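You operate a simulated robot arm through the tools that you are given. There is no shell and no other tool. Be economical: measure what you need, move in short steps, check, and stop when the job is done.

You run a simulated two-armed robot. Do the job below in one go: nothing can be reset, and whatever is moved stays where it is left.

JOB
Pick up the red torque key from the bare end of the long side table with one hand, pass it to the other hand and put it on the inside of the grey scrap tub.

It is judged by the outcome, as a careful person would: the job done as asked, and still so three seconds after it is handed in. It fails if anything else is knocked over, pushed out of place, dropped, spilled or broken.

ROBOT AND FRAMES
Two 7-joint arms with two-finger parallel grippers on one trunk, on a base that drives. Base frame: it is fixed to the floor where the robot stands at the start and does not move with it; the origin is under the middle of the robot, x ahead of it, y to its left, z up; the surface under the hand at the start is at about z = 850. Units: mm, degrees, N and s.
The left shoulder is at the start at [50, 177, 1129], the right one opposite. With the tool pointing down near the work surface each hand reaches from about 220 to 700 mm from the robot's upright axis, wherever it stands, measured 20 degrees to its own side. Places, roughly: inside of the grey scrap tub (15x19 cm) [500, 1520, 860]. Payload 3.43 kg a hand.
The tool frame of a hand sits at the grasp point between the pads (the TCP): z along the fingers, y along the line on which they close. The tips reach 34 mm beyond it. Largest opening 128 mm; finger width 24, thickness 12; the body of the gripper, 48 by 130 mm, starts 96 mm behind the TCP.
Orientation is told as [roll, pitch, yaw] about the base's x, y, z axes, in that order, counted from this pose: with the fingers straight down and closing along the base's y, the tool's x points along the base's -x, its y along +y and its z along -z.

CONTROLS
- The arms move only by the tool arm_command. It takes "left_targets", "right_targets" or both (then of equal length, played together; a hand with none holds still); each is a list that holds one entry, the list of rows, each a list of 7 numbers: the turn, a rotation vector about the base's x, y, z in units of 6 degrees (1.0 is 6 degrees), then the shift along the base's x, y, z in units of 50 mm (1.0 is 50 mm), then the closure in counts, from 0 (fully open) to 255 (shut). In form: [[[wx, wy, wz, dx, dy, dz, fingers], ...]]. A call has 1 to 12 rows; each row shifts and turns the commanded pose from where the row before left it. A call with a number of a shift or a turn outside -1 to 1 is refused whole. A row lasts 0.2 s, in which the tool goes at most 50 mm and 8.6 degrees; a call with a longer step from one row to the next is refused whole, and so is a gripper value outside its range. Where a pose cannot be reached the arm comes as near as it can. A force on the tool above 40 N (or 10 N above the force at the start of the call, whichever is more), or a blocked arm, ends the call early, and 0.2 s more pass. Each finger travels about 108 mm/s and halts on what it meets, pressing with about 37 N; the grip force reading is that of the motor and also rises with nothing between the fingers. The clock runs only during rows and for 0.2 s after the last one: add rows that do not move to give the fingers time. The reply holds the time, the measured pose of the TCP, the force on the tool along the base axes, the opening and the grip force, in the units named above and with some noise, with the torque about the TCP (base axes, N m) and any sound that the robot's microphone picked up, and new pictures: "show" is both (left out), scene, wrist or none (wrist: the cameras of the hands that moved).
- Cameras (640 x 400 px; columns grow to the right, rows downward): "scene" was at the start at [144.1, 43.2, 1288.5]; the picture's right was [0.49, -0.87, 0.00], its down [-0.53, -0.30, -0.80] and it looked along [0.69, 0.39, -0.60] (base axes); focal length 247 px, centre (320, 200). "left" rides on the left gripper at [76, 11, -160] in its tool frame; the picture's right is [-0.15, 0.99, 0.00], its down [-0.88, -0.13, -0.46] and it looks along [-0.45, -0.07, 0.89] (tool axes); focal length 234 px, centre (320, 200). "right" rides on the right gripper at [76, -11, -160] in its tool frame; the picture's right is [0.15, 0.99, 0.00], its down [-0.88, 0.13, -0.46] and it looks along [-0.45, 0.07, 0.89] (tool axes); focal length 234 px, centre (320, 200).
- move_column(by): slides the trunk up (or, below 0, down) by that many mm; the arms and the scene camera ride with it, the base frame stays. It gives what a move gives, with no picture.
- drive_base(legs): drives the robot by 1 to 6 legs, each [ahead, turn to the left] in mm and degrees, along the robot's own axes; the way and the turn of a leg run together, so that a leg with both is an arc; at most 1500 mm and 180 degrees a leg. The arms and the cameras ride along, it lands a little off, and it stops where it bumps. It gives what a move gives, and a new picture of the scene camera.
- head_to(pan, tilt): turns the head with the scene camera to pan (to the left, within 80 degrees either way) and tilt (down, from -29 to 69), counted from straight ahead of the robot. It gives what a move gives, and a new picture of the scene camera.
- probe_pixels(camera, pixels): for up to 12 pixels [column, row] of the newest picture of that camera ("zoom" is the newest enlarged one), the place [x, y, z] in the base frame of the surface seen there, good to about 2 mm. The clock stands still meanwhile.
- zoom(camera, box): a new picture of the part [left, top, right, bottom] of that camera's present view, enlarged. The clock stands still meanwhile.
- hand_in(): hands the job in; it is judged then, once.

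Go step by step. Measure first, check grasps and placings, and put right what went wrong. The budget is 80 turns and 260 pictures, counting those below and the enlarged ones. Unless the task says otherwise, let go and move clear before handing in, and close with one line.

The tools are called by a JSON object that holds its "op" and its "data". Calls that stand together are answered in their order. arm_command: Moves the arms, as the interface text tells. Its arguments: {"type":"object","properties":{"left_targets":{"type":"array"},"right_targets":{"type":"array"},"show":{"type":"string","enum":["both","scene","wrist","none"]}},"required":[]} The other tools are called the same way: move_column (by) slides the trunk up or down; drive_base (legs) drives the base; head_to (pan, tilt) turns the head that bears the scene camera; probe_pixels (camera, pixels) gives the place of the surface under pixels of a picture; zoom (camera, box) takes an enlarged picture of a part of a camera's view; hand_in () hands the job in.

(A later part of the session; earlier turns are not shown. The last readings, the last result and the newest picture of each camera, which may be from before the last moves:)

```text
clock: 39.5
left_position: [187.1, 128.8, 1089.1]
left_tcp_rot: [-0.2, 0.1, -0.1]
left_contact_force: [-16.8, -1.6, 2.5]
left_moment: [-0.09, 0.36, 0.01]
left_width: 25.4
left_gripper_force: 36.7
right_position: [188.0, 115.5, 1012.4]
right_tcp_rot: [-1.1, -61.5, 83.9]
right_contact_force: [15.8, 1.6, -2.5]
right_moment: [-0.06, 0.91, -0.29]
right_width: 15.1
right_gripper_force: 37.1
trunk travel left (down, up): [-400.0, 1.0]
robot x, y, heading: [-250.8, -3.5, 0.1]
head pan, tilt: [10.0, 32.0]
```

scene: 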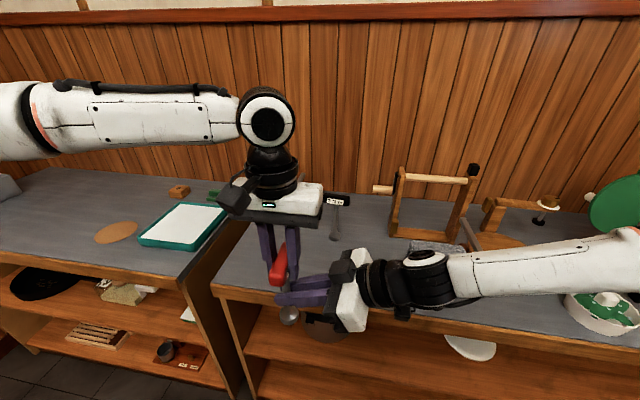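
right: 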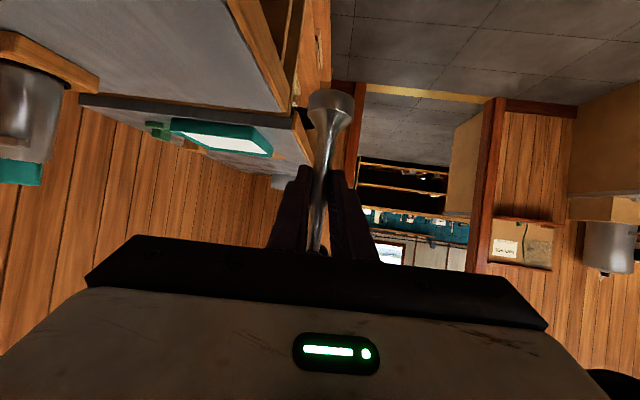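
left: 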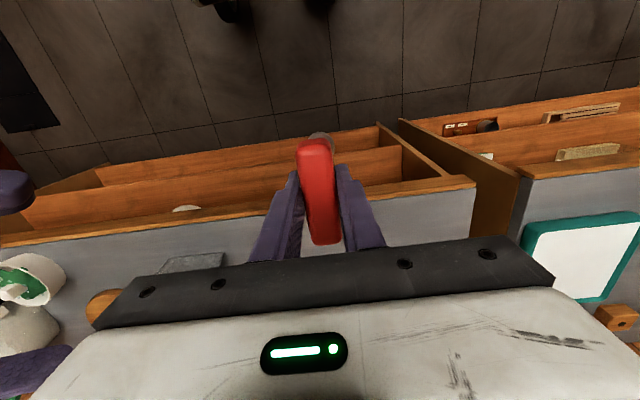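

Right grips the stem at 15.1 mm with 37 N. I'll open the left partially (about 60 mm, to stay clear of the right palm) and then raise it straight up.

{"op": "arm_command", "data": {"left_targets": [[[0, 0, 0, 0, 0, 0, 135], [0, 0, 0, 0, 0, 0, 135], [0, 0, 0, 0, 0, 0, 135], [0, 0, 0, 0, 0, 0.2, 135], [0, 0, 0, 0, 0, 0.4, 135], [0, 0, 0, 0, 0, 0.5, 135], [0, 0, 0, 0, 0, 0.5, 135], [0, 0, 0, 0, 0, 0.5, 135], [0, 0, 0, 0, 0, 0.5, 135], [0, 0, 0, 0, 0, 0, 135]]], "right_targets": [[[0, 0, 0, 0, 0, 0, 255], [0, 0, 0, 0, 0, 0, 255], [0, 0, 0, 0, 0, 0, 255], [0, 0, 0, 0, 0, 0, 255], [0, 0, 0, 0, 0, 0, 255], [0, 0, 0, 0, 0, 0, 255], [0, 0, 0, 0, 0, 0, 255], [0, 0, 0, 0, 0, 0, 255], [0, 0, 0, 0, 0, 0, 255], [0, 0, 0, 0, 0, 0, 255]]]}}

```text
clock: 41.7
left_position: [187.0, 137.4, 1169.4]
left_tcp_rot: [-0.1, -0.2, 0.0]
left_contact_force: [0.3, 0.5, -0.5]
left_moment: [-0.01, 0.0, -0.01]
left_width: 60.3
left_gripper_force: 0.2
left hand out of reach, approached as far as the arm can: row 6, 7, 8, 9
right_position: [185.8, 115.3, 1012.4]
right_tcp_rot: [-0.9, -61.6, 84.0]
right_contact_force: [-0.3, 0.4, -0.4]
right_moment: [0.0, 0.0, -0.01]
right_width: 14.1
right_gripper_force: 36.9
trunk travel left (down, up): [-400.0, 1.0]
robot x, y, heading: [-254.1, 0.0, -0.2]
head pan, tilt: [10.0, 32.0]
```

scene: 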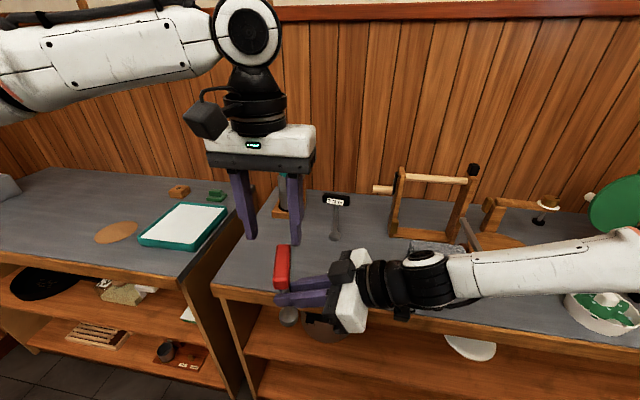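
right: 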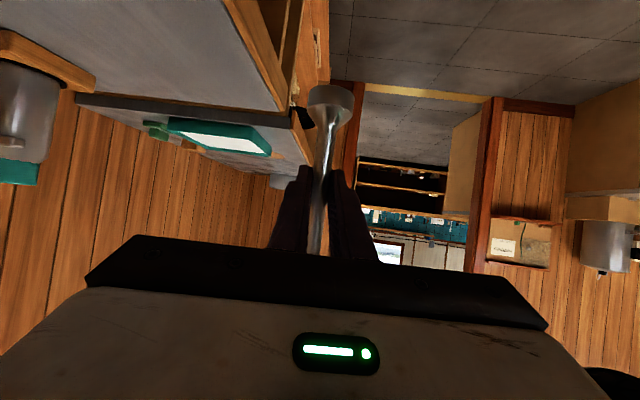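
left: 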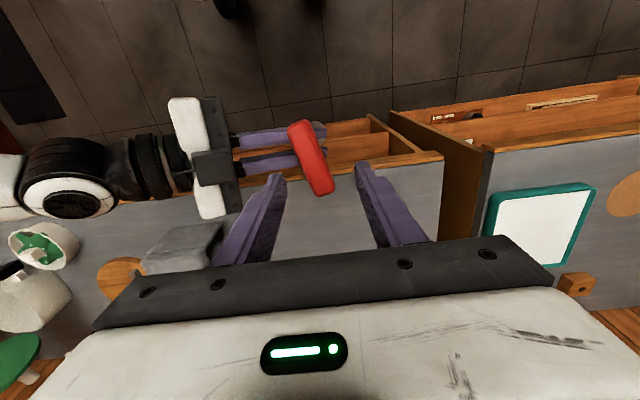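

The handover worked: the right hand alone holds the key (14 mm, 37 N), and the left is clear above. I'll move the left hand away to the left and look along the driving route.

{"op": "arm_command", "data": {"left_targets": [[[0, 0, 0, 0, 0.4, 0, 135], [0, 0, 0, 0, 0.7, 0, 135], [0, 0, 0, 0, 0.8, 0, 135], [0, 0, 0, 0, 0.8, 0, 135], [0, 0, 0, 0, 0.7, 0, 135], [0, 0, 0, 0, 0.4, 0, 135], [0, 0, 0, 0, 0, 0, 135]]], "show": "none"}}

{"op": "head_to", "data": {"pan": 70, "tilt": 25}}

```text
clock: 43.3
left_position: [186.2, 330.8, 1170.6]
left_tcp_rot: [0.0, 0.0, -0.1]
left_contact_force: [-0.5, 0.8, -0.3]
left_moment: [0.02, 0.0, 0.02]
left_width: 60.2
left_gripper_force: 0.1
right_position: [184.2, 115.7, 1011.3]
right_tcp_rot: [-0.9, -61.6, 84.0]
right_contact_force: [0.5, 0.0, -0.2]
right_moment: [-0.05, 0.0, 0.02]
right_width: 14.0
right_gripper_force: 37.5
trunk travel left (down, up): [-400.0, 1.0]
robot x, y, heading: [-243.5, -1.4, -0.0]
head pan, tilt: [10.0, 32.0]
```

```text
clock: 44.6
left_position: [186.0, 330.7, 1171.5]
left_tcp_rot: [0.1, -0.2, -0.1]
left_contact_force: [0.2, -0.2, 0.1]
left_moment: [-0.01, 0.01, 0.02]
left_width: 60.5
left_gripper_force: 0.1
right_position: [185.5, 116.0, 1010.8]
right_tcp_rot: [-0.9, -61.6, 84.1]
right_contact_force: [-0.3, 0.0, -0.7]
right_moment: [-0.05, 0.0, 0.02]
right_width: 13.9
right_gripper_force: 36.8
trunk travel left (down, up): [-400.0, 1.0]
robot x, y, heading: [-252.2, 0.7, 0.1]
head pan, tilt: [70.0, 25.0]
```

scene: 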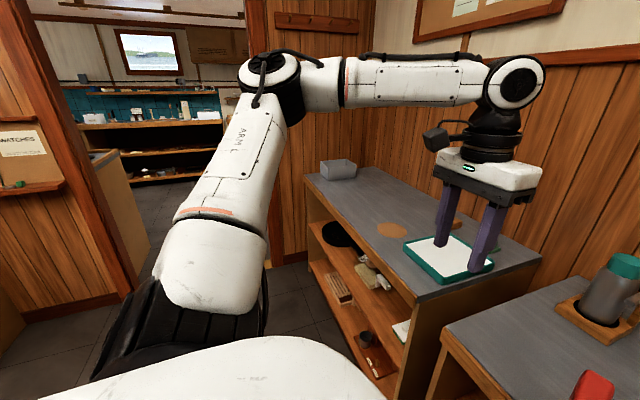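

{"op": "probe_pixels", "data": {"camera": "scene", "pixels": [[125, 292], [30, 315], [290, 262], [370, 50], [308, 180], [395, 295], [340, 175], [70, 165], [322, 240], [30, 180], [180, 200], [300, 320]]}}

```text
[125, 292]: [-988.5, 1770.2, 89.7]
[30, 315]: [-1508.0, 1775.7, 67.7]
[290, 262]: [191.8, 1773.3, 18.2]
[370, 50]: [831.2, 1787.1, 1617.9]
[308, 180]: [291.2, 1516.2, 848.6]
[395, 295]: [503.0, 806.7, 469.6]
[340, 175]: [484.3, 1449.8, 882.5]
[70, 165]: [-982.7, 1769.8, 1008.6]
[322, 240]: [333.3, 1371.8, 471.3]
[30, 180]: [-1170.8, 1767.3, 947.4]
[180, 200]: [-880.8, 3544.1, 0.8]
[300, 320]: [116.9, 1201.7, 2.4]
```

The wall with the doorway is at y≈1770, so space left of the tub is limited. Check where my left elbow sits relative to the body and the tub's dimensions.

{"op": "probe_pixels", "data": {"camera": "scene", "pixels": [[270, 85], [250, 70], [240, 150], [205, 225], [435, 140], [323, 162], [356, 167], [340, 160], [350, 178], [328, 180]]}}

{"op": "zoom", "data": {"camera": "scene", "box": [290, 130, 410, 205]}}

```text
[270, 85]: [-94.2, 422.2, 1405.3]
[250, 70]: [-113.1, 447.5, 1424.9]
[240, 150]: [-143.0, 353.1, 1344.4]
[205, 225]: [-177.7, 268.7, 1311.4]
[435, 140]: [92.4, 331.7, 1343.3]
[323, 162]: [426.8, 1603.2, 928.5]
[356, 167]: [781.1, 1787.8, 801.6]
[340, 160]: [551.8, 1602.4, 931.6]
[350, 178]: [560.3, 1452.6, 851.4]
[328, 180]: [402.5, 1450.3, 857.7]
```

```text
5.33 times, centred on (350, 168) of scene
```

zoom: 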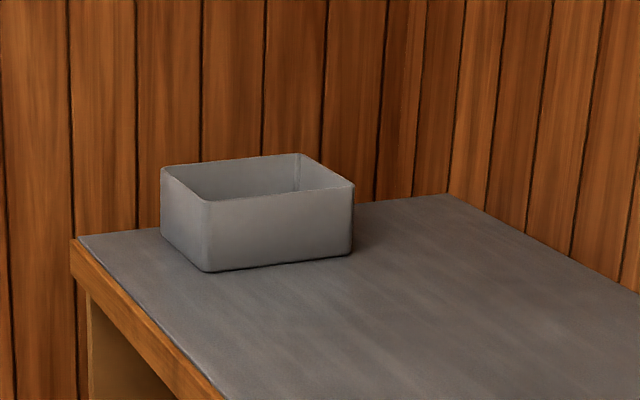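

The tub spans roughly x 405–595, y 1450–1603, rim z≈930, floor ≈855; the key (166×77) fits lying along x. I'll raise the key, tuck the left hand in, and look down at my base outline before driving.

{"op": "arm_command", "data": {"left_targets": [[[0, 0, 0, -0.3, -0.1, 0, 135], [0, 0, 0, -0.5, -0.1, 0, 135], [0, 0, 0, -0.5, -0.1, 0, 135], [0, 0, 0, -0.5, -0.1, 0, 135], [0, 0, 0, -0.3, -0.1, 0, 135], [0, 0, 0, -0.2, -0.1, 0, 135], [0, 0, 0, 0, 0, 0, 135]]], "right_targets": [[[0, 0, 0, 0, -0.2, 0.2, 255], [0, 0, 0, 0, -0.2, 0.3, 255], [0, 0, 0, 0, -0.2, 0.4, 255], [0, 0, 0, 0, -0.2, 0.4, 255], [0, 0, 0, 0, -0.2, 0.3, 255], [0, 0, 0, 0, 0, 0, 255], [0, 0, 0, 0, 0, 0, 255]]], "show": "none"}}

{"op": "head_to", "data": {"pan": 30, "tilt": 69}}

```text
clock: 46.2
left_position: [70.8, 298.5, 1171.0]
left_tcp_rot: [0.0, 0.0, -0.1]
left_contact_force: [0.2, 0.7, 0.1]
left_moment: [0.02, -0.04, 0.01]
left_width: 60.2
left_gripper_force: 0.0
right_position: [185.7, 62.8, 1090.7]
right_tcp_rot: [-0.9, -61.5, 84.0]
right_contact_force: [-0.3, 0.2, -2.1]
right_moment: [-0.04, -0.05, -0.01]
right_width: 13.9
right_gripper_force: 37.2
trunk travel left (down, up): [-400.0, 1.0]
robot x, y, heading: [-253.9, 2.1, -0.1]
head pan, tilt: [70.0, 25.0]
```

```text
clock: 47.3
left_position: [72.1, 297.4, 1171.1]
left_tcp_rot: [0.0, -0.1, -0.1]
left_contact_force: [-0.1, -0.7, 0.1]
left_moment: [0.02, 0.01, 0.02]
left_width: 60.3
left_gripper_force: 0.0
right_position: [186.4, 63.8, 1091.0]
right_tcp_rot: [-0.9, -61.6, 84.1]
right_contact_force: [-0.4, -0.6, -1.7]
right_moment: [0.0, -0.03, -0.02]
right_width: 14.0
right_gripper_force: 36.9
trunk travel left (down, up): [-400.0, 1.0]
robot x, y, heading: [-252.1, -0.4, 0.2]
head pan, tilt: [30.0, 68.8]
```

scene: 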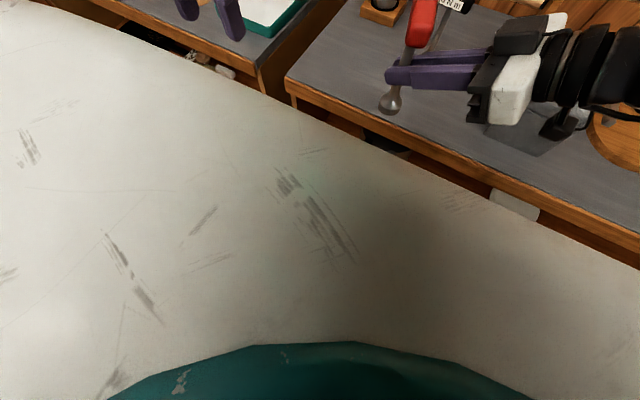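

{"op": "probe_pixels", "data": {"camera": "scene", "pixels": [[50, 15], [240, 95], [400, 160], [630, 265], [300, 200]]}}

{"op": "drive_base", "data": {"legs": [[0, 90], [1140, 0]]}}

```text
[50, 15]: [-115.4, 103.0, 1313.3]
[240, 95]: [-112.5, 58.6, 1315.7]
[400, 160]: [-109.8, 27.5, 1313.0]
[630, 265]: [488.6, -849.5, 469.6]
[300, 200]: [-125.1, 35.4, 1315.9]
```

```text
clock: 57.0
left_position: [-572.8, 1456.9, 1170.4]
left_tcp_rot: [0.0, -0.1, 90.0]
left_contact_force: [-0.1, 0.4, 0.3]
left_moment: [0.01, -0.03, 0.0]
left_width: 60.2
left_gripper_force: 0.0
right_position: [-338.9, 1570.7, 1091.3]
right_tcp_rot: [-0.9, -61.6, 174.2]
right_contact_force: [0.0, 0.0, -1.7]
right_moment: [0.0, 0.02, 0.0]
right_width: 14.0
right_gripper_force: 37.2
trunk travel left (down, up): [-400.0, 1.0]
robot x, y, heading: [-272.0, 1135.4, 89.9]
head pan, tilt: [30.0, 68.8]
```

scene: 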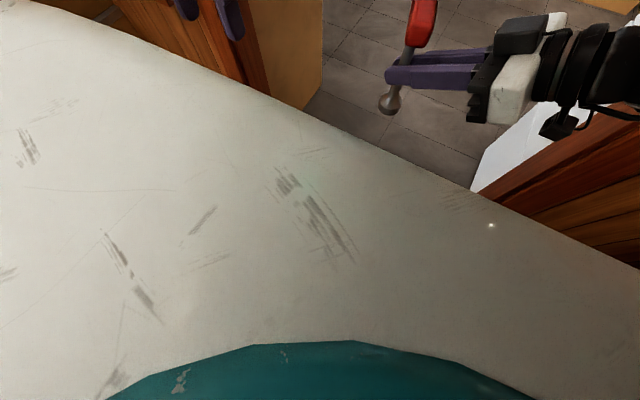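

I'm at (−272,1135) facing +y. Turning right by 65° toward the tub, then look.

{"op": "drive_base", "data": {"legs": [[0, -65]]}}

{"op": "head_to", "data": {"pan": 5, "tilt": 30}}

```text
clock: 60.2
left_position: [-111.2, 1540.6, 1171.1]
left_tcp_rot: [0.0, 0.0, 25.5]
left_contact_force: [-0.5, -1.0, -0.1]
left_moment: [-0.01, 0.02, 0.07]
left_width: 60.2
left_gripper_force: 0.1
right_position: [91.4, 1380.1, 1090.7]
right_tcp_rot: [-0.8, -61.4, 109.8]
right_contact_force: [0.9, -0.4, -1.2]
right_moment: [-0.01, -0.01, 0.02]
right_width: 14.2
right_gripper_force: 37.1
trunk travel left (down, up): [-400.0, 1.0]
robot x, y, heading: [-278.3, 1131.9, 25.8]
head pan, tilt: [30.0, 68.8]
```

scene: 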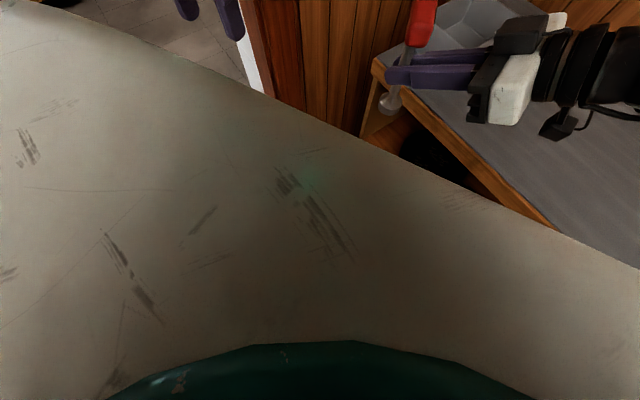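

```text
clock: 61.3
left_position: [-111.6, 1541.4, 1171.0]
left_tcp_rot: [-0.1, -0.2, 25.5]
left_contact_force: [0.3, -0.7, -0.1]
left_moment: [0.03, 0.04, -0.02]
left_width: 60.2
left_gripper_force: 0.0
right_position: [91.5, 1381.4, 1091.3]
right_tcp_rot: [-0.9, -61.6, 109.7]
right_contact_force: [0.4, -0.3, -2.1]
right_moment: [-0.02, -0.03, -0.02]
right_width: 14.1
right_gripper_force: 36.8
trunk travel left (down, up): [-400.0, 1.0]
robot x, y, heading: [-275.3, 1132.1, 25.4]
head pan, tilt: [5.0, 30.0]
```

scene: 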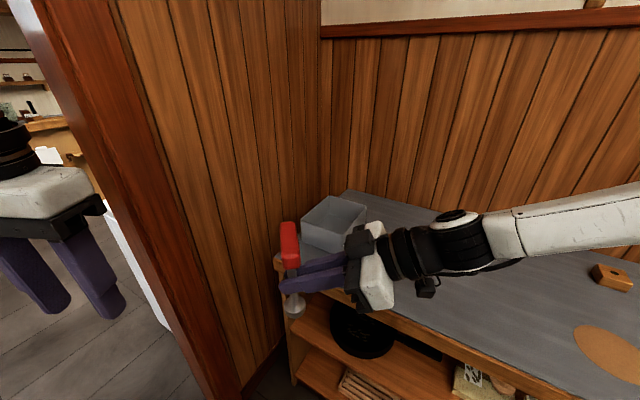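

{"op": "probe_pixels", "data": {"camera": "scene", "pixels": [[110, 110], [60, 110], [190, 300], [300, 235], [335, 197], [366, 209], [342, 249], [303, 222], [285, 160], [330, 230]]}}

{"op": "zoom", "data": {"camera": "scene", "box": [240, 170, 400, 320]}}

```text
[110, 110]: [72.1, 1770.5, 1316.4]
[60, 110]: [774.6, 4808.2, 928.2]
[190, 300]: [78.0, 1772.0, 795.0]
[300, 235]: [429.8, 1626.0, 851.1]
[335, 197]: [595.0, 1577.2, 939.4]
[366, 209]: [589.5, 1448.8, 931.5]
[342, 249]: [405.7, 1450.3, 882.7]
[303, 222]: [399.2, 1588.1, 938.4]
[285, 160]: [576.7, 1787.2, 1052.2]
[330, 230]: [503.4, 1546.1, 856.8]
```

```text
2.67 times, centred on (320, 245) of scene
```

zoom: 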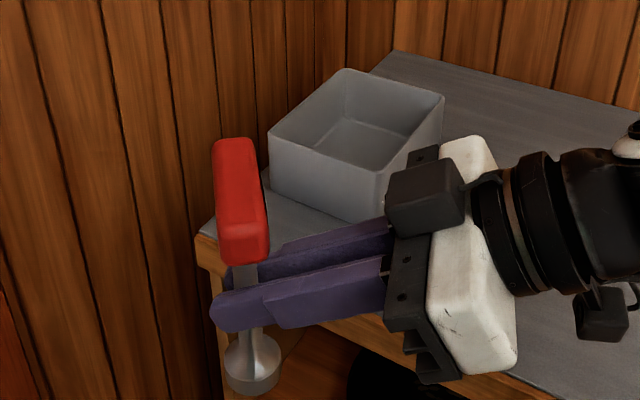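

The tub interior is about x 405–590, y 1455–1597, floor 857, rim ≈935. Here, over free floor, I'll rotate the right hand so it points down (laying the key roughly horizontal) and pull the left hand away from the wall.

{"op": "arm_command", "data": {"left_targets": [[[0, 0, 0, 0.02, -0.2, 0, 135], [0, 0, 0, 0.02, -0.2, 0, 135], [0, 0, 0, 0.02, -0.2, 0, 135], [0, 0, 0, 0.02, -0.2, 0, 135], [0, 0, 0, 0.02, -0.2, 0, 135], [0, 0, 0, 0.02, -0.2, 0, 135], [0, 0, 0, 0.02, -0.2, 0, 135], [0, 0, 0, 0.02, -0.2, 0, 135], [0, 0, 0, 0.02, -0.2, 0, 135], [0, 0, 0, 0.02, -0.2, 0, 135], [0, 0, 0, 0, 0, 0, 135], [0, 0, 0, 0, 0, 0, 135]]], "right_targets": [[[-0.94, -0.34, 0, 0, 0, 0, 255], [-0.94, -0.34, 0, 0, 0, 0, 255], [-0.94, -0.34, 0, 0, 0, 0, 255], [-0.94, -0.34, 0, 0, 0, 0, 255], [-0.94, -0.34, 0, 0, 0, 0, 255], [-0.94, -0.34, 0, 0, 0, 0, 255], [-0.94, -0.34, 0, 0, 0, 0, 255], [-0.94, -0.34, 0, 0, 0, 0, 255], [-0.94, -0.34, 0, 0, 0, 0, 255], [-0.94, -0.34, 0, 0, 0, 0, 255], [0, 0, 0, 0, 0, 0, 255], [0, 0, 0, 0, 0, 0, 255]]]}}

```text
clock: 63.9
left_position: [-101.5, 1443.2, 1172.0]
left_tcp_rot: [0.0, -0.1, 25.4]
left_contact_force: [0.2, 0.2, 0.5]
left_moment: [-0.01, -0.03, 0.0]
left_width: 60.2
left_gripper_force: 0.0
right_position: [29.9, 1327.6, 1125.6]
right_tcp_rot: [-0.4, -4.5, 109.2]
right_contact_force: [0.0, -0.9, -1.0]
right_moment: [-0.04, -0.01, -0.01]
right_width: 14.2
right_gripper_force: 36.8
right hand out of reach, approached as far as the arm can: row 6, 7, 8, 9, 10
trunk travel left (down, up): [-400.0, 1.0]
robot x, y, heading: [-274.0, 1128.8, 25.7]
head pan, tilt: [5.0, 30.0]
```

scene: 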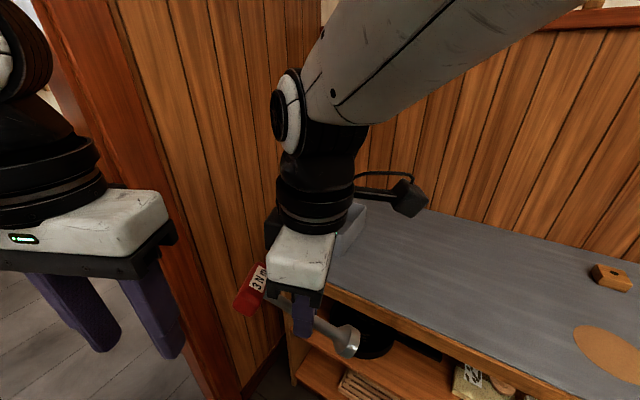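
right: 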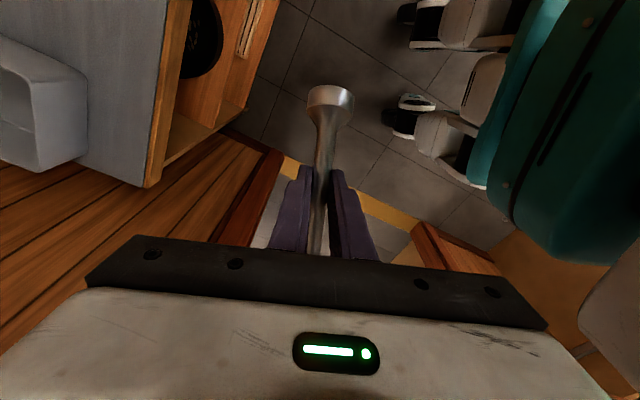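
left: 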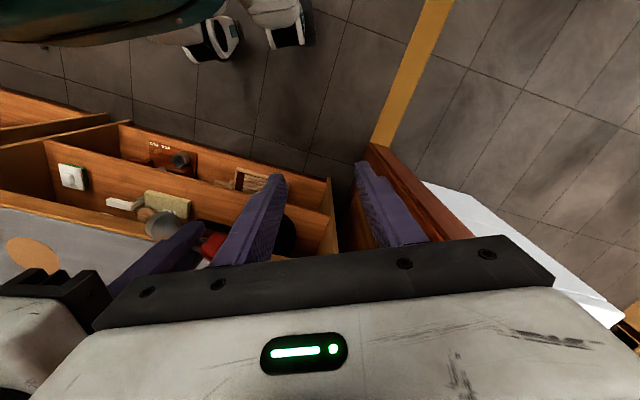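

The right hand now points down with the key nearly lying (stem at right-camera (325,130)). Next I'll yaw it −109° toward base yaw 0, moving away from the left hand.

{"op": "arm_command", "data": {"right_targets": [[[0, 0, -1, 0.13, -0.15, 0, 255], [0, 0, -1, 0.13, -0.15, 0, 255], [0, 0, -1, 0.13, -0.15, 0, 255], [0, 0, -1, 0.13, -0.15, 0, 255], [0, 0, -1, 0.13, -0.15, 0, 255], [0, 0, -1, 0.13, -0.1, 0, 255], [0, 0, -1, 0.13, -0.1, 0, 255], [0, 0, -1, 0.13, -0.1, 0, 255], [0, 0, -1, 0.13, -0.1, 0, 255], [0, 0, -1, 0.13, -0.1, 0, 255], [0, 0, -1, 0.13, -0.1, 0, 255], [0, 0, -1, 0.13, -0.1, 0, 255]]], "show": "none"}}

{"op": "arm_command", "data": {"right_targets": [[[0, 0, -1, 0.1, 0, 0, 255], [0, 0, -1, 0.1, 0, 0, 255], [0, 0, -1, 0.1, 0, 0, 255], [0, 0, -1, 0.1, 0, 0, 255], [0, 0, -1, 0.1, 0, 0, 255], [0, 0, -1, 0.1, 0, 0, 255], [0, 0, 0, 0, 0, 0, 255], [0, 0, 0, 0, 0, 0, 255]]]}}

```text
clock: 66.5
left_position: [-101.0, 1444.1, 1169.9]
left_tcp_rot: [0.0, 0.0, 25.5]
left_contact_force: [0.6, 0.2, 0.1]
left_moment: [0.03, 0.01, -0.01]
left_width: 60.2
left_gripper_force: 0.0
right_position: [25.4, 1265.3, 1072.2]
right_tcp_rot: [0.0, -2.0, 37.5]
right_contact_force: [1.0, 0.2, -1.3]
right_moment: [-0.01, 0.05, -0.01]
right_width: 14.1
right_gripper_force: 37.2
right hand out of reach, approached as far as the arm can: row 1, 2, 3, 4, 5, 6, 7, 8, 9, 10, 11, 12
trunk travel left (down, up): [-400.0, 1.0]
robot x, y, heading: [-275.9, 1134.8, 25.9]
head pan, tilt: [5.0, 30.0]
```

```text
clock: 68.3
left_position: [-102.5, 1443.6, 1172.7]
left_tcp_rot: [0.0, 0.0, 25.5]
left_contact_force: [1.0, -0.4, -0.6]
left_moment: [0.0, -0.01, -0.01]
left_width: 60.2
left_gripper_force: 0.0
right_position: [24.8, 1266.3, 1073.4]
right_tcp_rot: [0.6, -0.8, 1.4]
right_contact_force: [0.2, 0.4, -1.7]
right_moment: [0.04, 0.05, 0.01]
right_width: 13.9
right_gripper_force: 36.9
right hand out of reach, approached as far as the arm can: row 1, 2, 3, 4, 5, 6
trunk travel left (down, up): [-400.0, 1.0]
robot x, y, heading: [-273.5, 1133.4, 25.5]
head pan, tilt: [5.0, 30.0]
```

scene: 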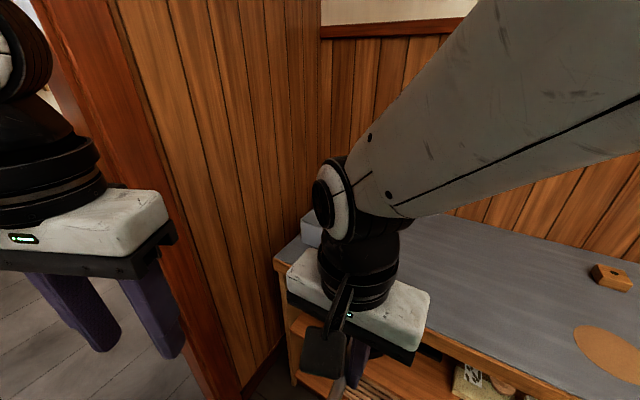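
right: 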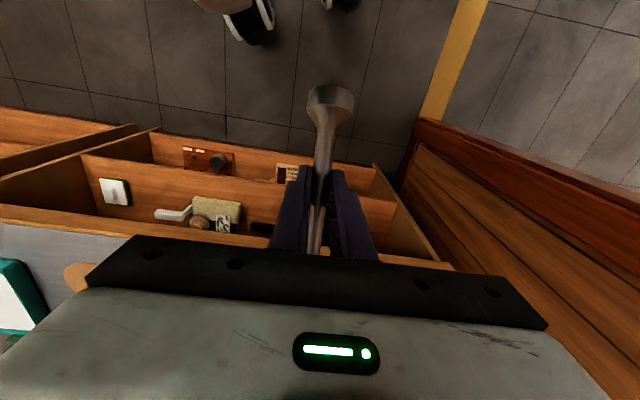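

Yaw is ≈1°, but the arm seems to sit in a cramped posture. I'll test whether lowering lets it extend forward (still over free floor).

{"op": "arm_command", "data": {"right_targets": [[[0, 0, 0, 0.2, -0.2, -0.3, 255], [0, 0, 0, 0.2, -0.2, -0.3, 255], [0, 0, 0, 0.2, -0.2, -0.3, 255], [0, 0, 0, 0.2, -0.2, -0.3, 255], [0, 0, 0, 0.2, -0.2, -0.3, 255], [0, 0, 0, 0.2, -0.2, 0, 255], [0, 0, 0, 0.2, -0.2, 0, 255], [0, 0, 0, 0, 0, 0, 255]]], "show": "scene"}}

```text
clock: 70.1
left_position: [-101.2, 1442.6, 1170.2]
left_tcp_rot: [0.0, 0.0, 25.5]
left_contact_force: [-0.6, -0.5, -0.3]
left_moment: [-0.03, -0.01, 0.03]
left_width: 60.4
left_gripper_force: 0.1
right_position: [13.8, 1213.3, 1014.3]
right_tcp_rot: [-0.2, -1.2, 1.4]
right_contact_force: [0.9, -0.2, -1.7]
right_moment: [0.0, 0.08, 0.0]
right_width: 14.1
right_gripper_force: 37.0
right hand out of reach, approached as far as the arm can: row 1, 2, 3, 4, 5, 6, 7
trunk travel left (down, up): [-400.0, 1.0]
robot x, y, heading: [-273.3, 1134.6, 26.0]
head pan, tilt: [5.0, 30.0]
```

scene: 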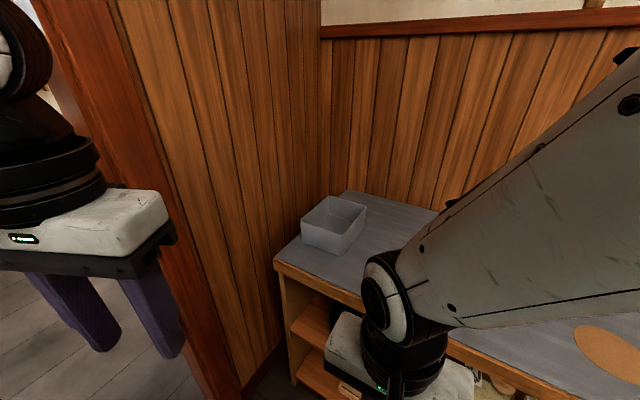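

{"op": "probe_pixels", "data": {"camera": "scene", "pixels": [[630, 100], [540, 200], [450, 270], [385, 300], [580, 310], [625, 60]]}}

{"op": "head_to", "data": {"pan": -45, "tilt": 20}}

```text
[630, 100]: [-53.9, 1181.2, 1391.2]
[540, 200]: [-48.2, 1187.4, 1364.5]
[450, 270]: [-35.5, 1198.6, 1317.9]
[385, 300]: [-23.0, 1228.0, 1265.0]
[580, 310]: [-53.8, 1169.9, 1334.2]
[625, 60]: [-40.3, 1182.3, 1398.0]
```

```text
clock: 71.3
left_position: [-101.9, 1443.2, 1170.9]
left_tcp_rot: [0.0, 0.0, 25.5]
left_contact_force: [0.1, 0.1, -0.5]
left_moment: [0.0, -0.04, -0.03]
left_width: 60.6
left_gripper_force: 0.0
right_position: [15.4, 1214.9, 1014.5]
right_tcp_rot: [0.1, -1.3, 1.4]
right_contact_force: [-0.1, 0.0, -2.0]
right_moment: [0.04, 0.04, 0.0]
right_width: 13.9
right_gripper_force: 37.3
trunk travel left (down, up): [-400.0, 1.0]
robot x, y, heading: [-273.7, 1132.5, 25.8]
head pan, tilt: [-45.0, 20.0]
```

scene: 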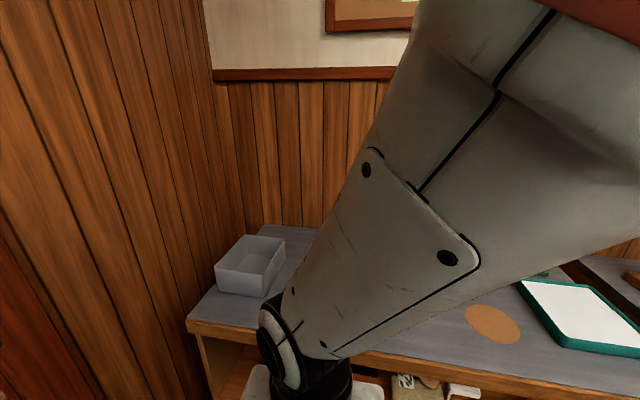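

The right elbow has ended up high and folded. I'll steer the hand back toward its known-good starting posture (yaw 0 relative to the robot, higher and further ahead).

{"op": "arm_command", "data": {"right_targets": [[[0, 0, 1, 0, 0, 0.3, 255], [0, 0, 1, 0, 0, 0.3, 255], [0, 0, 1, 0, 0, 0.3, 255], [0, 0, 1, 0, 0, 0.3, 255], [0, 0, 0, 0.1, 0, 0.4, 255], [0, 0, 0, 0.2, 0, 0.4, 255], [0, 0, 0, 0.2, 0, 0.4, 255], [0, 0, 0, 0.2, 0, 0.4, 255], [0, 0, 0, 0.2, 0, 0.4, 255], [0, 0, 0, 0.2, 0, 0, 255], [0, 0, 0, 0, 0, 0, 255]]], "show": "scene"}}

```text
clock: 73.7
left_position: [-101.0, 1442.5, 1170.5]
left_tcp_rot: [0.0, 0.0, 25.4]
left_contact_force: [-0.6, 0.4, 0.0]
left_moment: [0.03, 0.01, 0.0]
left_width: 60.3
left_gripper_force: 0.1
right_position: [-11.1, 1265.2, 1049.3]
right_tcp_rot: [3.7, 0.6, 18.0]
right_contact_force: [0.4, -0.5, -1.3]
right_moment: [-0.01, 0.04, -0.02]
right_width: 14.1
right_gripper_force: 36.9
right hand out of reach, approached as far as the arm can: row 2, 3, 4, 5, 6, 7, 8, 9
trunk travel left (down, up): [-400.0, 1.0]
robot x, y, heading: [-272.3, 1134.5, 25.7]
head pan, tilt: [-45.0, 20.0]
```

scene: 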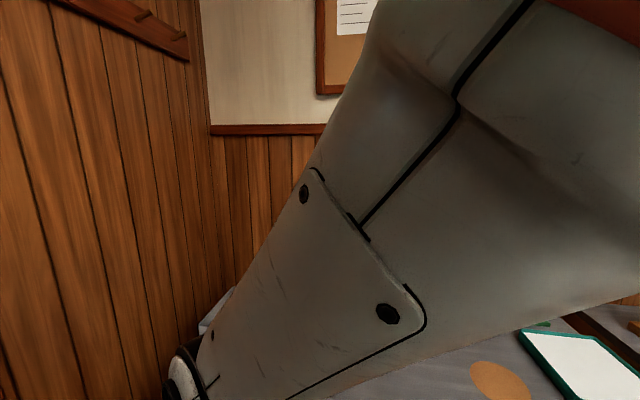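

The limit appears only when a hand is drawn inward across the body; moving outward freed the left arm earlier. I'll move the right hand outward to the robot's right.

{"op": "arm_command", "data": {"right_targets": [[[0, 0, 0, 0.2, -0.4, 0, 255], [0, 0, 0, 0.35, -0.72, 0, 255], [0, 0, 0, 0.35, -0.72, 0, 255], [0, 0, 0, 0.35, -0.72, 0, 255], [0, 0, 0, 0.35, -0.72, 0, 255], [0, 0, 0, 0.35, -0.72, 0, 255], [0, 0, 0, 0.35, -0.72, 0, 255], [0, 0, 0, 0.35, -0.72, 0, 255], [0, 0, 0, 0, 0, 0, 255]]], "show": "scene"}}

```text
clock: 75.4
left_position: [-101.6, 1441.7, 1170.2]
left_tcp_rot: [-0.1, 0.1, 25.5]
left_contact_force: [0.4, -0.4, 0.2]
left_moment: [0.01, 0.0, 0.03]
left_width: 60.2
left_gripper_force: 0.0
right_position: [-5.5, 1151.0, 1014.0]
right_tcp_rot: [1.1, -2.3, 18.9]
right_contact_force: [14.5, 4.7, -3.3]
right_moment: [-0.77, 2.52, 0.2]
right_width: 14.0
right_gripper_force: 37.1
right hand out of reach, approached as far as the arm can: row 2, 3, 4, 5, 6, 7, 8
trunk travel left (down, up): [-400.0, 1.0]
robot x, y, heading: [-273.9, 1132.1, 26.0]
head pan, tilt: [-45.0, 20.0]
stopped in row 8 (right hand): the force on the tool passed its limit at 65 N (the readings are from after the stop); the commanded pose is now the measured one
```

scene: 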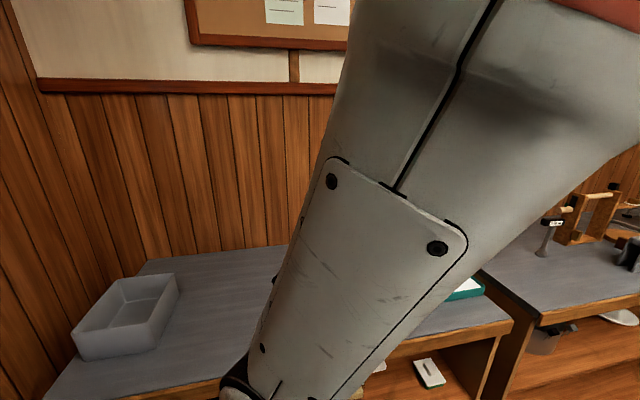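

A contact force stopped the arm; the hand is close to my own body (249 mm ahead). Look with the right wrist camera to see what is touched.

{"op": "zoom", "data": {"camera": "right", "box": [0, 0, 640, 400]}}

{"op": "zoom", "data": {"camera": "left", "box": [0, 0, 640, 400]}}

{"op": "head_to", "data": {"pan": -20, "tilt": 60}}

```text
1.00 times, centred on (320, 200) of right (not enlarged: the box is as wide or as high as the picture)
```

zoom: 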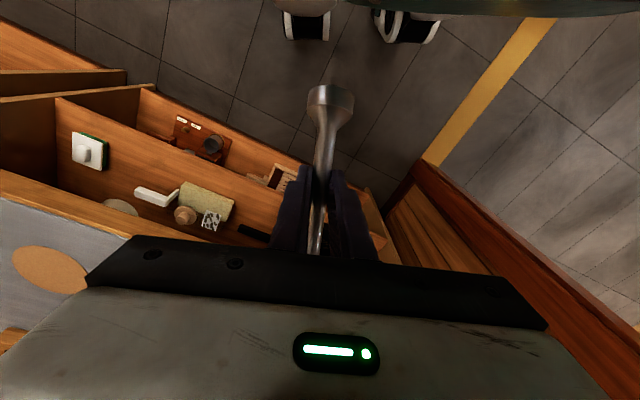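

```text
1.00 times, centred on (320, 200) of left (not enlarged: the box is as wide or as high as the picture)
```

zoom: 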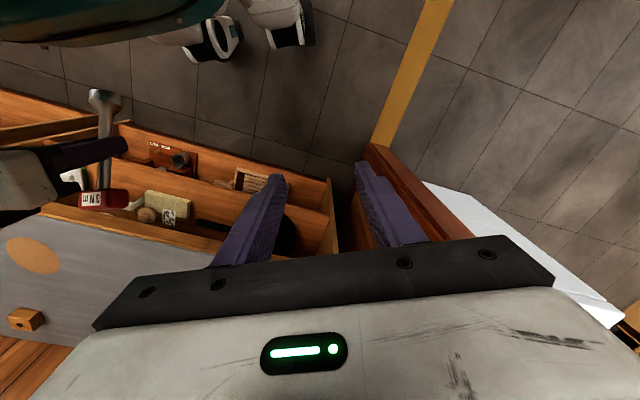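

```text
clock: 76.4
left_position: [-101.0, 1443.1, 1170.4]
left_tcp_rot: [0.0, 0.1, 25.5]
left_contact_force: [0.2, 0.0, 0.7]
left_moment: [-0.01, 0.02, -0.03]
left_width: 60.5
left_gripper_force: 0.0
right_position: [-5.0, 1150.1, 1012.2]
right_tcp_rot: [0.9, -2.1, 18.6]
right_contact_force: [25.7, 15.9, -14.7]
right_moment: [-2.2, 3.13, -0.51]
right_width: 14.1
right_gripper_force: 36.7
trunk travel left (down, up): [-400.0, 1.0]
robot x, y, heading: [-276.5, 1133.0, 25.5]
head pan, tilt: [-20.0, 60.0]
```

scene: 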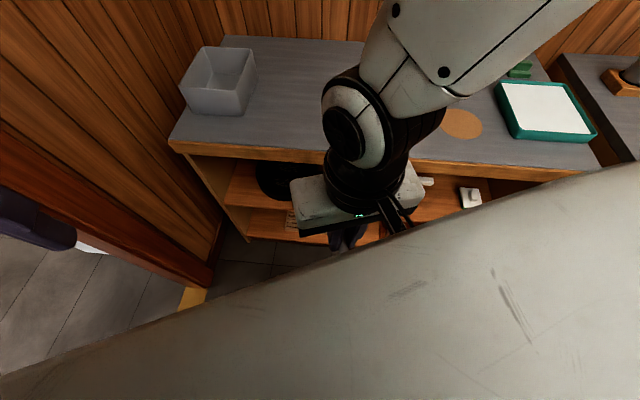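

The hand's bracket is leaning on my own torso (push is forward). I'll retrace: move forward away from the body while yawing back, toward the earlier pose (30,1328,1125, yaw 109).

{"op": "arm_command", "data": {"right_targets": [[[0, 0, 0, 0.3, 0.3, 0.1, 255], [0, 0, 0, 0.3, 0.4, 0.2, 255], [0, 0, 0.5, 0.1, 0.5, 0.2, 255], [0, 0, 1, 0, 0.5, 0.2, 255], [0, 0, 1, 0, 0.3, 0.2, 255], [0, 0, 1, 0, 0.3, 0.2, 255], [0, 0, 1, 0, 0.3, 0.2, 255], [0, 0, 1, 0, 0.3, 0.2, 255], [0, 0, 1, 0, 0.3, 0.2, 255], [0, 0, 1, 0, 0.1, 0.2, 255], [0, 0, 1, 0, 0, 0.2, 255], [0, 0, 1, 0, 0, 0.2, 255]]], "show": "scene"}}

```text
clock: 79.0
left_position: [-101.2, 1442.6, 1170.5]
left_tcp_rot: [0.0, 0.0, 25.5]
left_contact_force: [-0.7, -1.2, -0.1]
left_moment: [0.04, 0.02, 0.02]
left_width: 60.4
left_gripper_force: 0.1
right_position: [16.4, 1318.0, 1128.1]
right_tcp_rot: [2.0, -2.2, 75.5]
right_contact_force: [0.6, 0.4, -2.1]
right_moment: [-0.04, 0.0, -0.04]
right_width: 14.1
right_gripper_force: 36.9
right hand out of reach, approached as far as the arm can: row 1, 2, 9, 12
trunk travel left (down, up): [-400.0, 1.0]
robot x, y, heading: [-272.4, 1129.2, 25.6]
head pan, tilt: [-20.0, 60.0]
```

scene: 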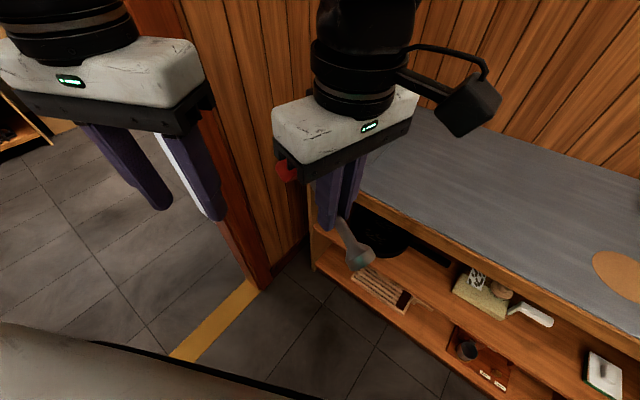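

Free again. I'll continue the retrace: pitch the hand back −60° while moving out to about (91,1381,1090), which was an unconstrained posture.

{"op": "arm_command", "data": {"right_targets": [[[0.97, -0.2, 0.3, 0.15, 0.12, -0.07, 255], [0.97, -0.15, 0.5, 0.15, 0.12, -0.07, 255], [0.98, -0.1, 0.6, 0.15, 0.12, -0.07, 255], [0.98, -0.05, 0.6, 0.15, 0.12, -0.07, 255], [0.98, 0.0, 0.6, 0.15, 0.12, -0.07, 255], [0.98, 0.1, 0.6, 0.15, 0.12, -0.07, 255], [0.98, 0.15, 0.6, 0.15, 0.12, -0.07, 255], [0.97, 0.2, 0.6, 0.15, 0.12, -0.07, 255], [0.96, 0.25, 0.6, 0.15, 0.12, -0.07, 255], [0.95, 0.3, 0.6, 0.15, 0.12, -0.07, 255], [0, 0, 0, 0, 0, 0, 255]]], "show": "scene"}}

```text
clock: 81.4
left_position: [-101.1, 1442.5, 1170.3]
left_tcp_rot: [0.0, -0.1, 25.6]
left_contact_force: [-0.1, 0.6, -0.2]
left_moment: [0.0, 0.0, -0.02]
left_width: 60.2
left_gripper_force: 0.1
right_position: [90.4, 1377.2, 1089.5]
right_tcp_rot: [3.1, -61.0, 108.2]
right_contact_force: [0.2, -0.7, -1.6]
right_moment: [-0.04, -0.03, -0.02]
right_width: 13.7
right_gripper_force: 37.5
trunk travel left (down, up): [-400.0, 1.0]
robot x, y, heading: [-273.2, 1133.2, 25.8]
head pan, tilt: [-20.0, 60.0]
```

scene: 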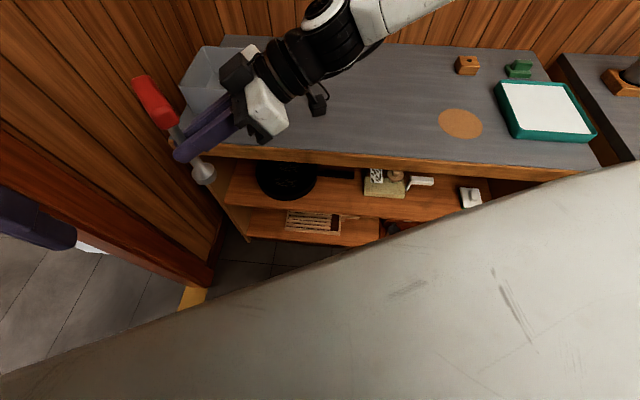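

The good posture is restored. This time I'll first carry the key outward to the robot's right (keeping orientation), and only then turn the hand down.

{"op": "arm_command", "data": {"right_targets": [[[0, 0, 0, 0.2, -0.4, 0, 255], [0, 0, 0, 0.28, -0.58, 0, 255], [0, 0, 0, 0.28, -0.58, 0, 255], [0, 0, 0, 0.28, -0.58, 0, 255], [0, 0, 0, 0.28, -0.58, 0, 255], [0, 0, 0, 0.28, -0.58, 0, 255], [0, 0, 0, 0.28, -0.58, 0, 255], [0, 0, 0, 0.28, -0.58, 0, 255], [0, 0, 0, 0, 0, 0, 255]]], "show": "none"}}

{"op": "arm_command", "data": {"right_targets": [[[-0.95, -0.31, 0, 0, 0, 0, 255], [-0.95, -0.31, 0, 0, 0, 0, 255], [-0.95, -0.31, 0, 0, 0, 0, 255], [-0.95, -0.31, 0, 0, 0, 0, 255], [-0.95, -0.31, 0, 0, 0, 0, 255]]], "show": "scene"}}

```text
clock: 83.4
left_position: [-100.7, 1443.4, 1169.8]
left_tcp_rot: [0.0, 0.0, 25.5]
left_contact_force: [-0.1, 0.3, -0.4]
left_moment: [-0.02, -0.02, 0.03]
left_width: 60.3
left_gripper_force: 0.1
right_position: [192.6, 1259.1, 1069.5]
right_tcp_rot: [3.1, -61.1, 108.1]
right_contact_force: [-0.2, 0.2, -1.2]
right_moment: [-0.01, 0.02, 0.03]
right_width: 13.9
right_gripper_force: 37.3
right hand out of reach, approached as far as the arm can: row 5, 6, 7, 8
trunk travel left (down, up): [-400.0, 1.0]
robot x, y, heading: [-275.0, 1134.4, 25.5]
head pan, tilt: [-20.0, 60.0]
```

```text
clock: 84.6
left_position: [-102.4, 1444.8, 1171.5]
left_tcp_rot: [-0.1, -0.2, 25.5]
left_contact_force: [0.0, 0.5, 0.2]
left_moment: [0.02, -0.02, 0.01]
left_width: 60.3
left_gripper_force: 0.1
right_position: [91.6, 1402.1, 1049.1]
right_tcp_rot: [3.0, -31.0, 108.1]
right_contact_force: [-0.9, 0.4, -1.9]
right_moment: [-0.03, -0.05, -0.01]
right_width: 14.1
right_gripper_force: 37.2
right hand out of reach, approached as far as the arm can: row 1, 2, 3, 4, 5
trunk travel left (down, up): [-400.0, 1.0]
robot x, y, heading: [-269.3, 1133.4, 25.7]
head pan, tilt: [-20.0, 60.0]
```

scene: 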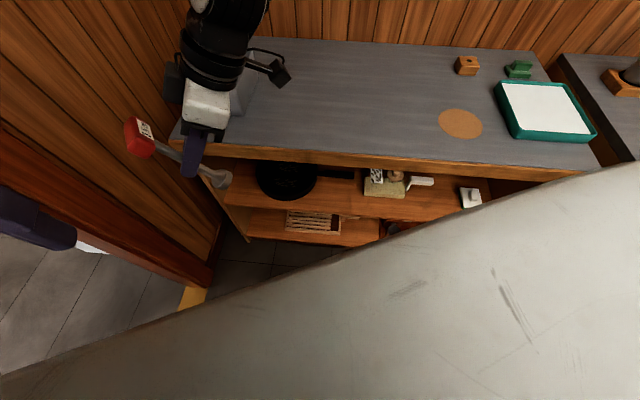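

The limit depends on the wrist configuration; the clean way is to reverse the path by which the hand got there. I'll pitch back to −60°, then unwind the yaw toward the robot's forward direction while rising.

{"op": "arm_command", "data": {"right_targets": [[[0.95, 0.31, 0, 0.16, -0.38, 0.16, 255], [0.95, 0.31, 0, 0.16, -0.38, 0.16, 255], [0.95, 0.31, 0, 0.16, -0.38, 0.16, 255], [0.95, 0.31, 0, 0.16, -0.38, 0.16, 255], [0.95, 0.31, 0, 0.16, -0.38, 0.16, 255], [0, 0, -1, -0.02, -0.15, 0.23, 255], [0, 0, -1, -0.02, -0.15, 0.23, 255], [0, 0, -1, -0.02, -0.15, 0.23, 255], [0, 0, -1, -0.02, -0.15, 0.23, 255], [0, 0, -1, -0.02, -0.15, 0.23, 255], [0, 0, -1, -0.02, -0.15, 0.23, 255], [0, 0, -1, -0.02, -0.15, 0.23, 255]]], "show": "scene"}}

```text
clock: 87.2
left_position: [-101.0, 1443.8, 1170.3]
left_tcp_rot: [0.0, -0.1, 25.5]
left_contact_force: [0.6, 0.4, 0.5]
left_moment: [0.0, -0.02, -0.02]
left_width: 60.5
left_gripper_force: 0.1
right_position: [128.4, 1256.9, 1171.3]
right_tcp_rot: [3.1, -60.7, 66.1]
right_contact_force: [0.1, 0.0, -1.4]
right_moment: [-0.03, -0.01, 0.0]
right_width: 14.0
right_gripper_force: 37.4
right hand out of reach, approached as far as the arm can: row 12
trunk travel left (down, up): [-400.0, 1.0]
robot x, y, heading: [-272.1, 1136.8, 25.4]
head pan, tilt: [-20.0, 60.0]
```

scene: 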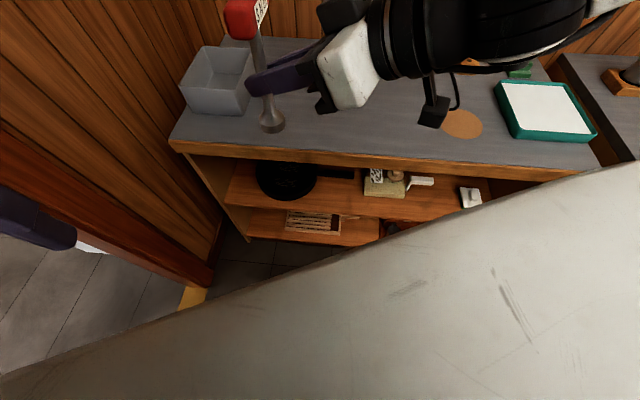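

{"op": "arm_command", "data": {"right_targets": [[[0, 0, -0.6, 0, 0, 0.5, 255], [0, 0, -1, 0, 0, 0.4, 255], [0, 0, -1, 0, 0, 0.4, 255], [0, 0, -1, 0, -0.1, 0.3, 255], [0, 0, -1, 0, -0.1, 0.2, 255], [0, 0, -1, 0, -0.1, 0.2, 255], [0, 0, -1, 0, 0, 0.1, 255], [0, 0, 0, 0, 0, 0, 255]]], "show": "none"}}

{"op": "head_to", "data": {"pan": -10, "tilt": 30}}

```text
clock: 89.0
left_position: [-101.1, 1443.3, 1170.7]
left_tcp_rot: [0.0, 0.0, 25.5]
left_contact_force: [-0.4, -1.3, -0.1]
left_moment: [0.03, -0.01, 0.0]
left_width: 60.2
left_gripper_force: 0.2
right_position: [134.0, 1237.5, 1273.5]
right_tcp_rot: [3.5, -60.2, 25.4]
right_contact_force: [-0.1, -0.5, -1.9]
right_moment: [-0.01, 0.0, 0.02]
right_width: 14.1
right_gripper_force: 37.0
trunk travel left (down, up): [-400.0, 1.0]
robot x, y, heading: [-271.9, 1131.1, 25.9]
head pan, tilt: [-20.0, 60.0]
```

```text
clock: 90.0
left_position: [-101.2, 1443.4, 1171.3]
left_tcp_rot: [0.1, -0.1, 25.5]
left_contact_force: [-0.8, 0.5, -0.6]
left_moment: [0.02, -0.01, -0.01]
left_width: 60.3
left_gripper_force: 0.0
right_position: [128.3, 1241.0, 1276.6]
right_tcp_rot: [3.1, -60.9, 26.6]
right_contact_force: [-0.7, 0.3, -1.5]
right_moment: [-0.01, 0.01, -0.02]
right_width: 14.3
right_gripper_force: 36.6
trunk travel left (down, up): [-400.0, 1.0]
robot x, y, heading: [-273.7, 1132.2, 25.7]
head pan, tilt: [-10.0, 30.0]
```

scene: 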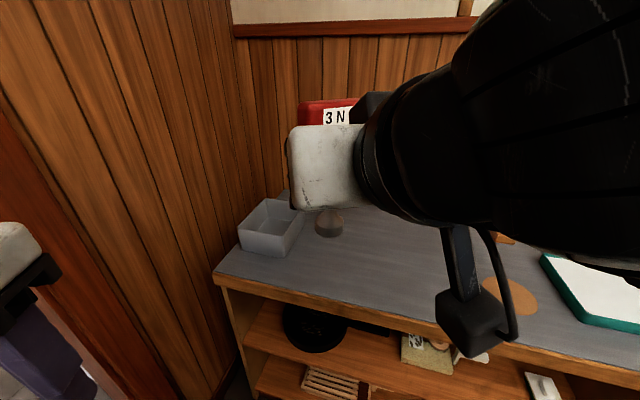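

All free again at yaw 26 (0 relative to me), pitch −61. Now pitch the hand down by 66° about its closing axis, which lays the key with the foot toward me.

{"op": "arm_command", "data": {"right_targets": [[[-0.44, 0.9, 0, 0, 0, 0, 255], [-0.44, 0.9, 0, 0, 0, 0, 255], [-0.44, 0.9, 0, 0.05, 0, 0, 255], [-0.44, 0.9, 0, 0.05, 0, 0, 255], [-0.44, 0.9, 0, 0.05, 0, 0, 255], [-0.44, 0.9, 0, 0.05, 0, 0, 255], [-0.44, 0.9, 0, 0.05, 0, 0, 255], [-0.44, 0.9, 0, 0.05, 0, 0, 255], [-0.44, 0.9, 0, 0.05, 0, 0, 255], [-0.44, 0.9, 0, 0.05, 0, 0, 255], [-0.44, 0.9, 0, 0, 0, 0, 255], [0, 0, 0, 0, 0, 0, 255]]]}}

```text
clock: 92.6
left_position: [-101.2, 1443.2, 1171.6]
left_tcp_rot: [0.1, 0.1, 25.5]
left_contact_force: [-0.3, 0.5, -0.2]
left_moment: [0.02, 0.0, 0.0]
left_width: 60.2
left_gripper_force: 0.0
right_position: [150.0, 1240.4, 1276.1]
right_tcp_rot: [3.5, 5.3, 26.3]
right_contact_force: [-0.4, 0.2, -1.3]
right_moment: [-0.02, 0.05, -0.03]
right_width: 14.0
right_gripper_force: 36.7
trunk travel left (down, up): [-400.0, 1.0]
robot x, y, heading: [-277.1, 1131.2, 25.6]
head pan, tilt: [-10.0, 30.0]
```

scene: 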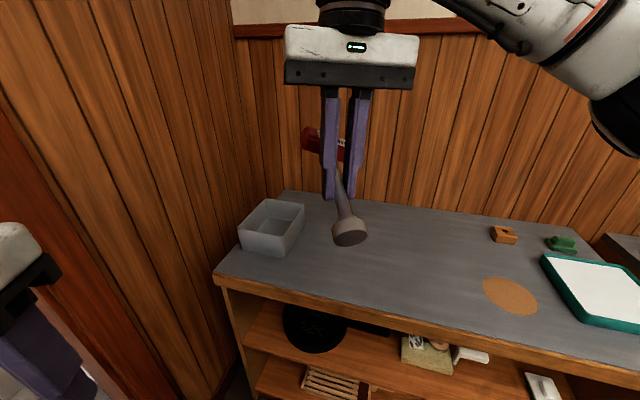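
right: 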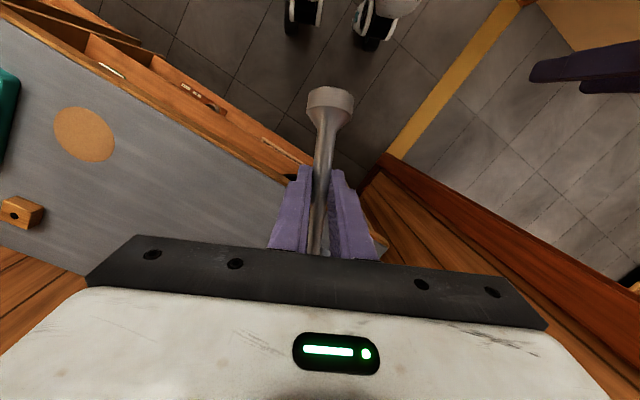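

The hand now points down cleanly with the key nearly flat, foot toward me. I'll add 10° pitch, yaw to base 0 to match the tub, then drive forward in two steps.

{"op": "arm_command", "data": {"right_targets": [[[-0.44, 0.9, 0, 0, 0, 0, 255], [-0.44, 0.9, 0, 0, 0, 0, 255], [0, 0, -1, 0, 0, 0, 255], [0, 0, -1, 0, 0, 0, 255], [0, 0, -1, 0, 0, 0, 255], [0, 0, -1, 0, 0, 0, 255], [-0.5, 0, -0.4, 0, 0, 0, 255], [0, 0, 0, 0, 0, 0, 255]]], "show": "none"}}

{"op": "drive_base", "data": {"legs": [[200, 0]]}}

```text
clock: 94.4
left_position: [-100.6, 1443.0, 1171.0]
left_tcp_rot: [0.0, -0.1, 25.3]
left_contact_force: [0.5, 0.1, 0.0]
left_moment: [0.02, 0.02, 0.01]
left_width: 60.3
left_gripper_force: 0.1
right_position: [150.7, 1240.4, 1275.9]
right_tcp_rot: [0.4, 17.3, -1.1]
right_contact_force: [-1.0, -0.5, -1.4]
right_moment: [0.01, 0.07, 0.0]
right_width: 14.0
right_gripper_force: 36.6
trunk travel left (down, up): [-400.0, 1.0]
robot x, y, heading: [-276.6, 1130.1, 25.7]
head pan, tilt: [-10.0, 30.0]
```

```text
clock: 96.0
left_position: [81.7, 1531.0, 1170.6]
left_tcp_rot: [-0.1, 0.0, 25.7]
left_contact_force: [0.7, 1.1, -0.9]
left_moment: [-0.01, 0.03, 0.02]
left_width: 60.3
left_gripper_force: 0.0
right_position: [332.1, 1330.0, 1276.6]
right_tcp_rot: [0.5, 17.3, -0.9]
right_contact_force: [-0.3, 0.5, -0.7]
right_moment: [0.0, 0.08, 0.03]
right_width: 14.1
right_gripper_force: 37.2
trunk travel left (down, up): [-400.0, 1.0]
robot x, y, heading: [-89.8, 1220.8, 25.8]
head pan, tilt: [-10.0, 30.0]
```

scene: 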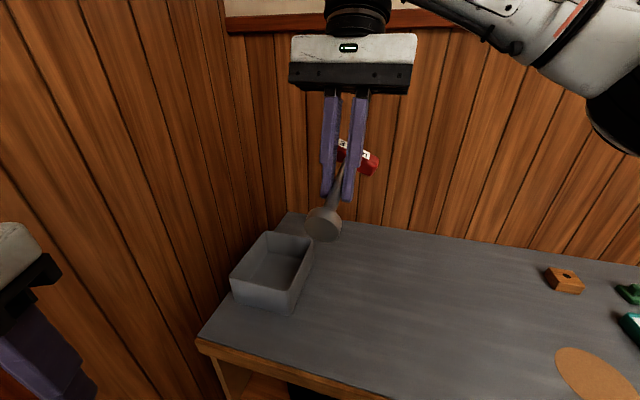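

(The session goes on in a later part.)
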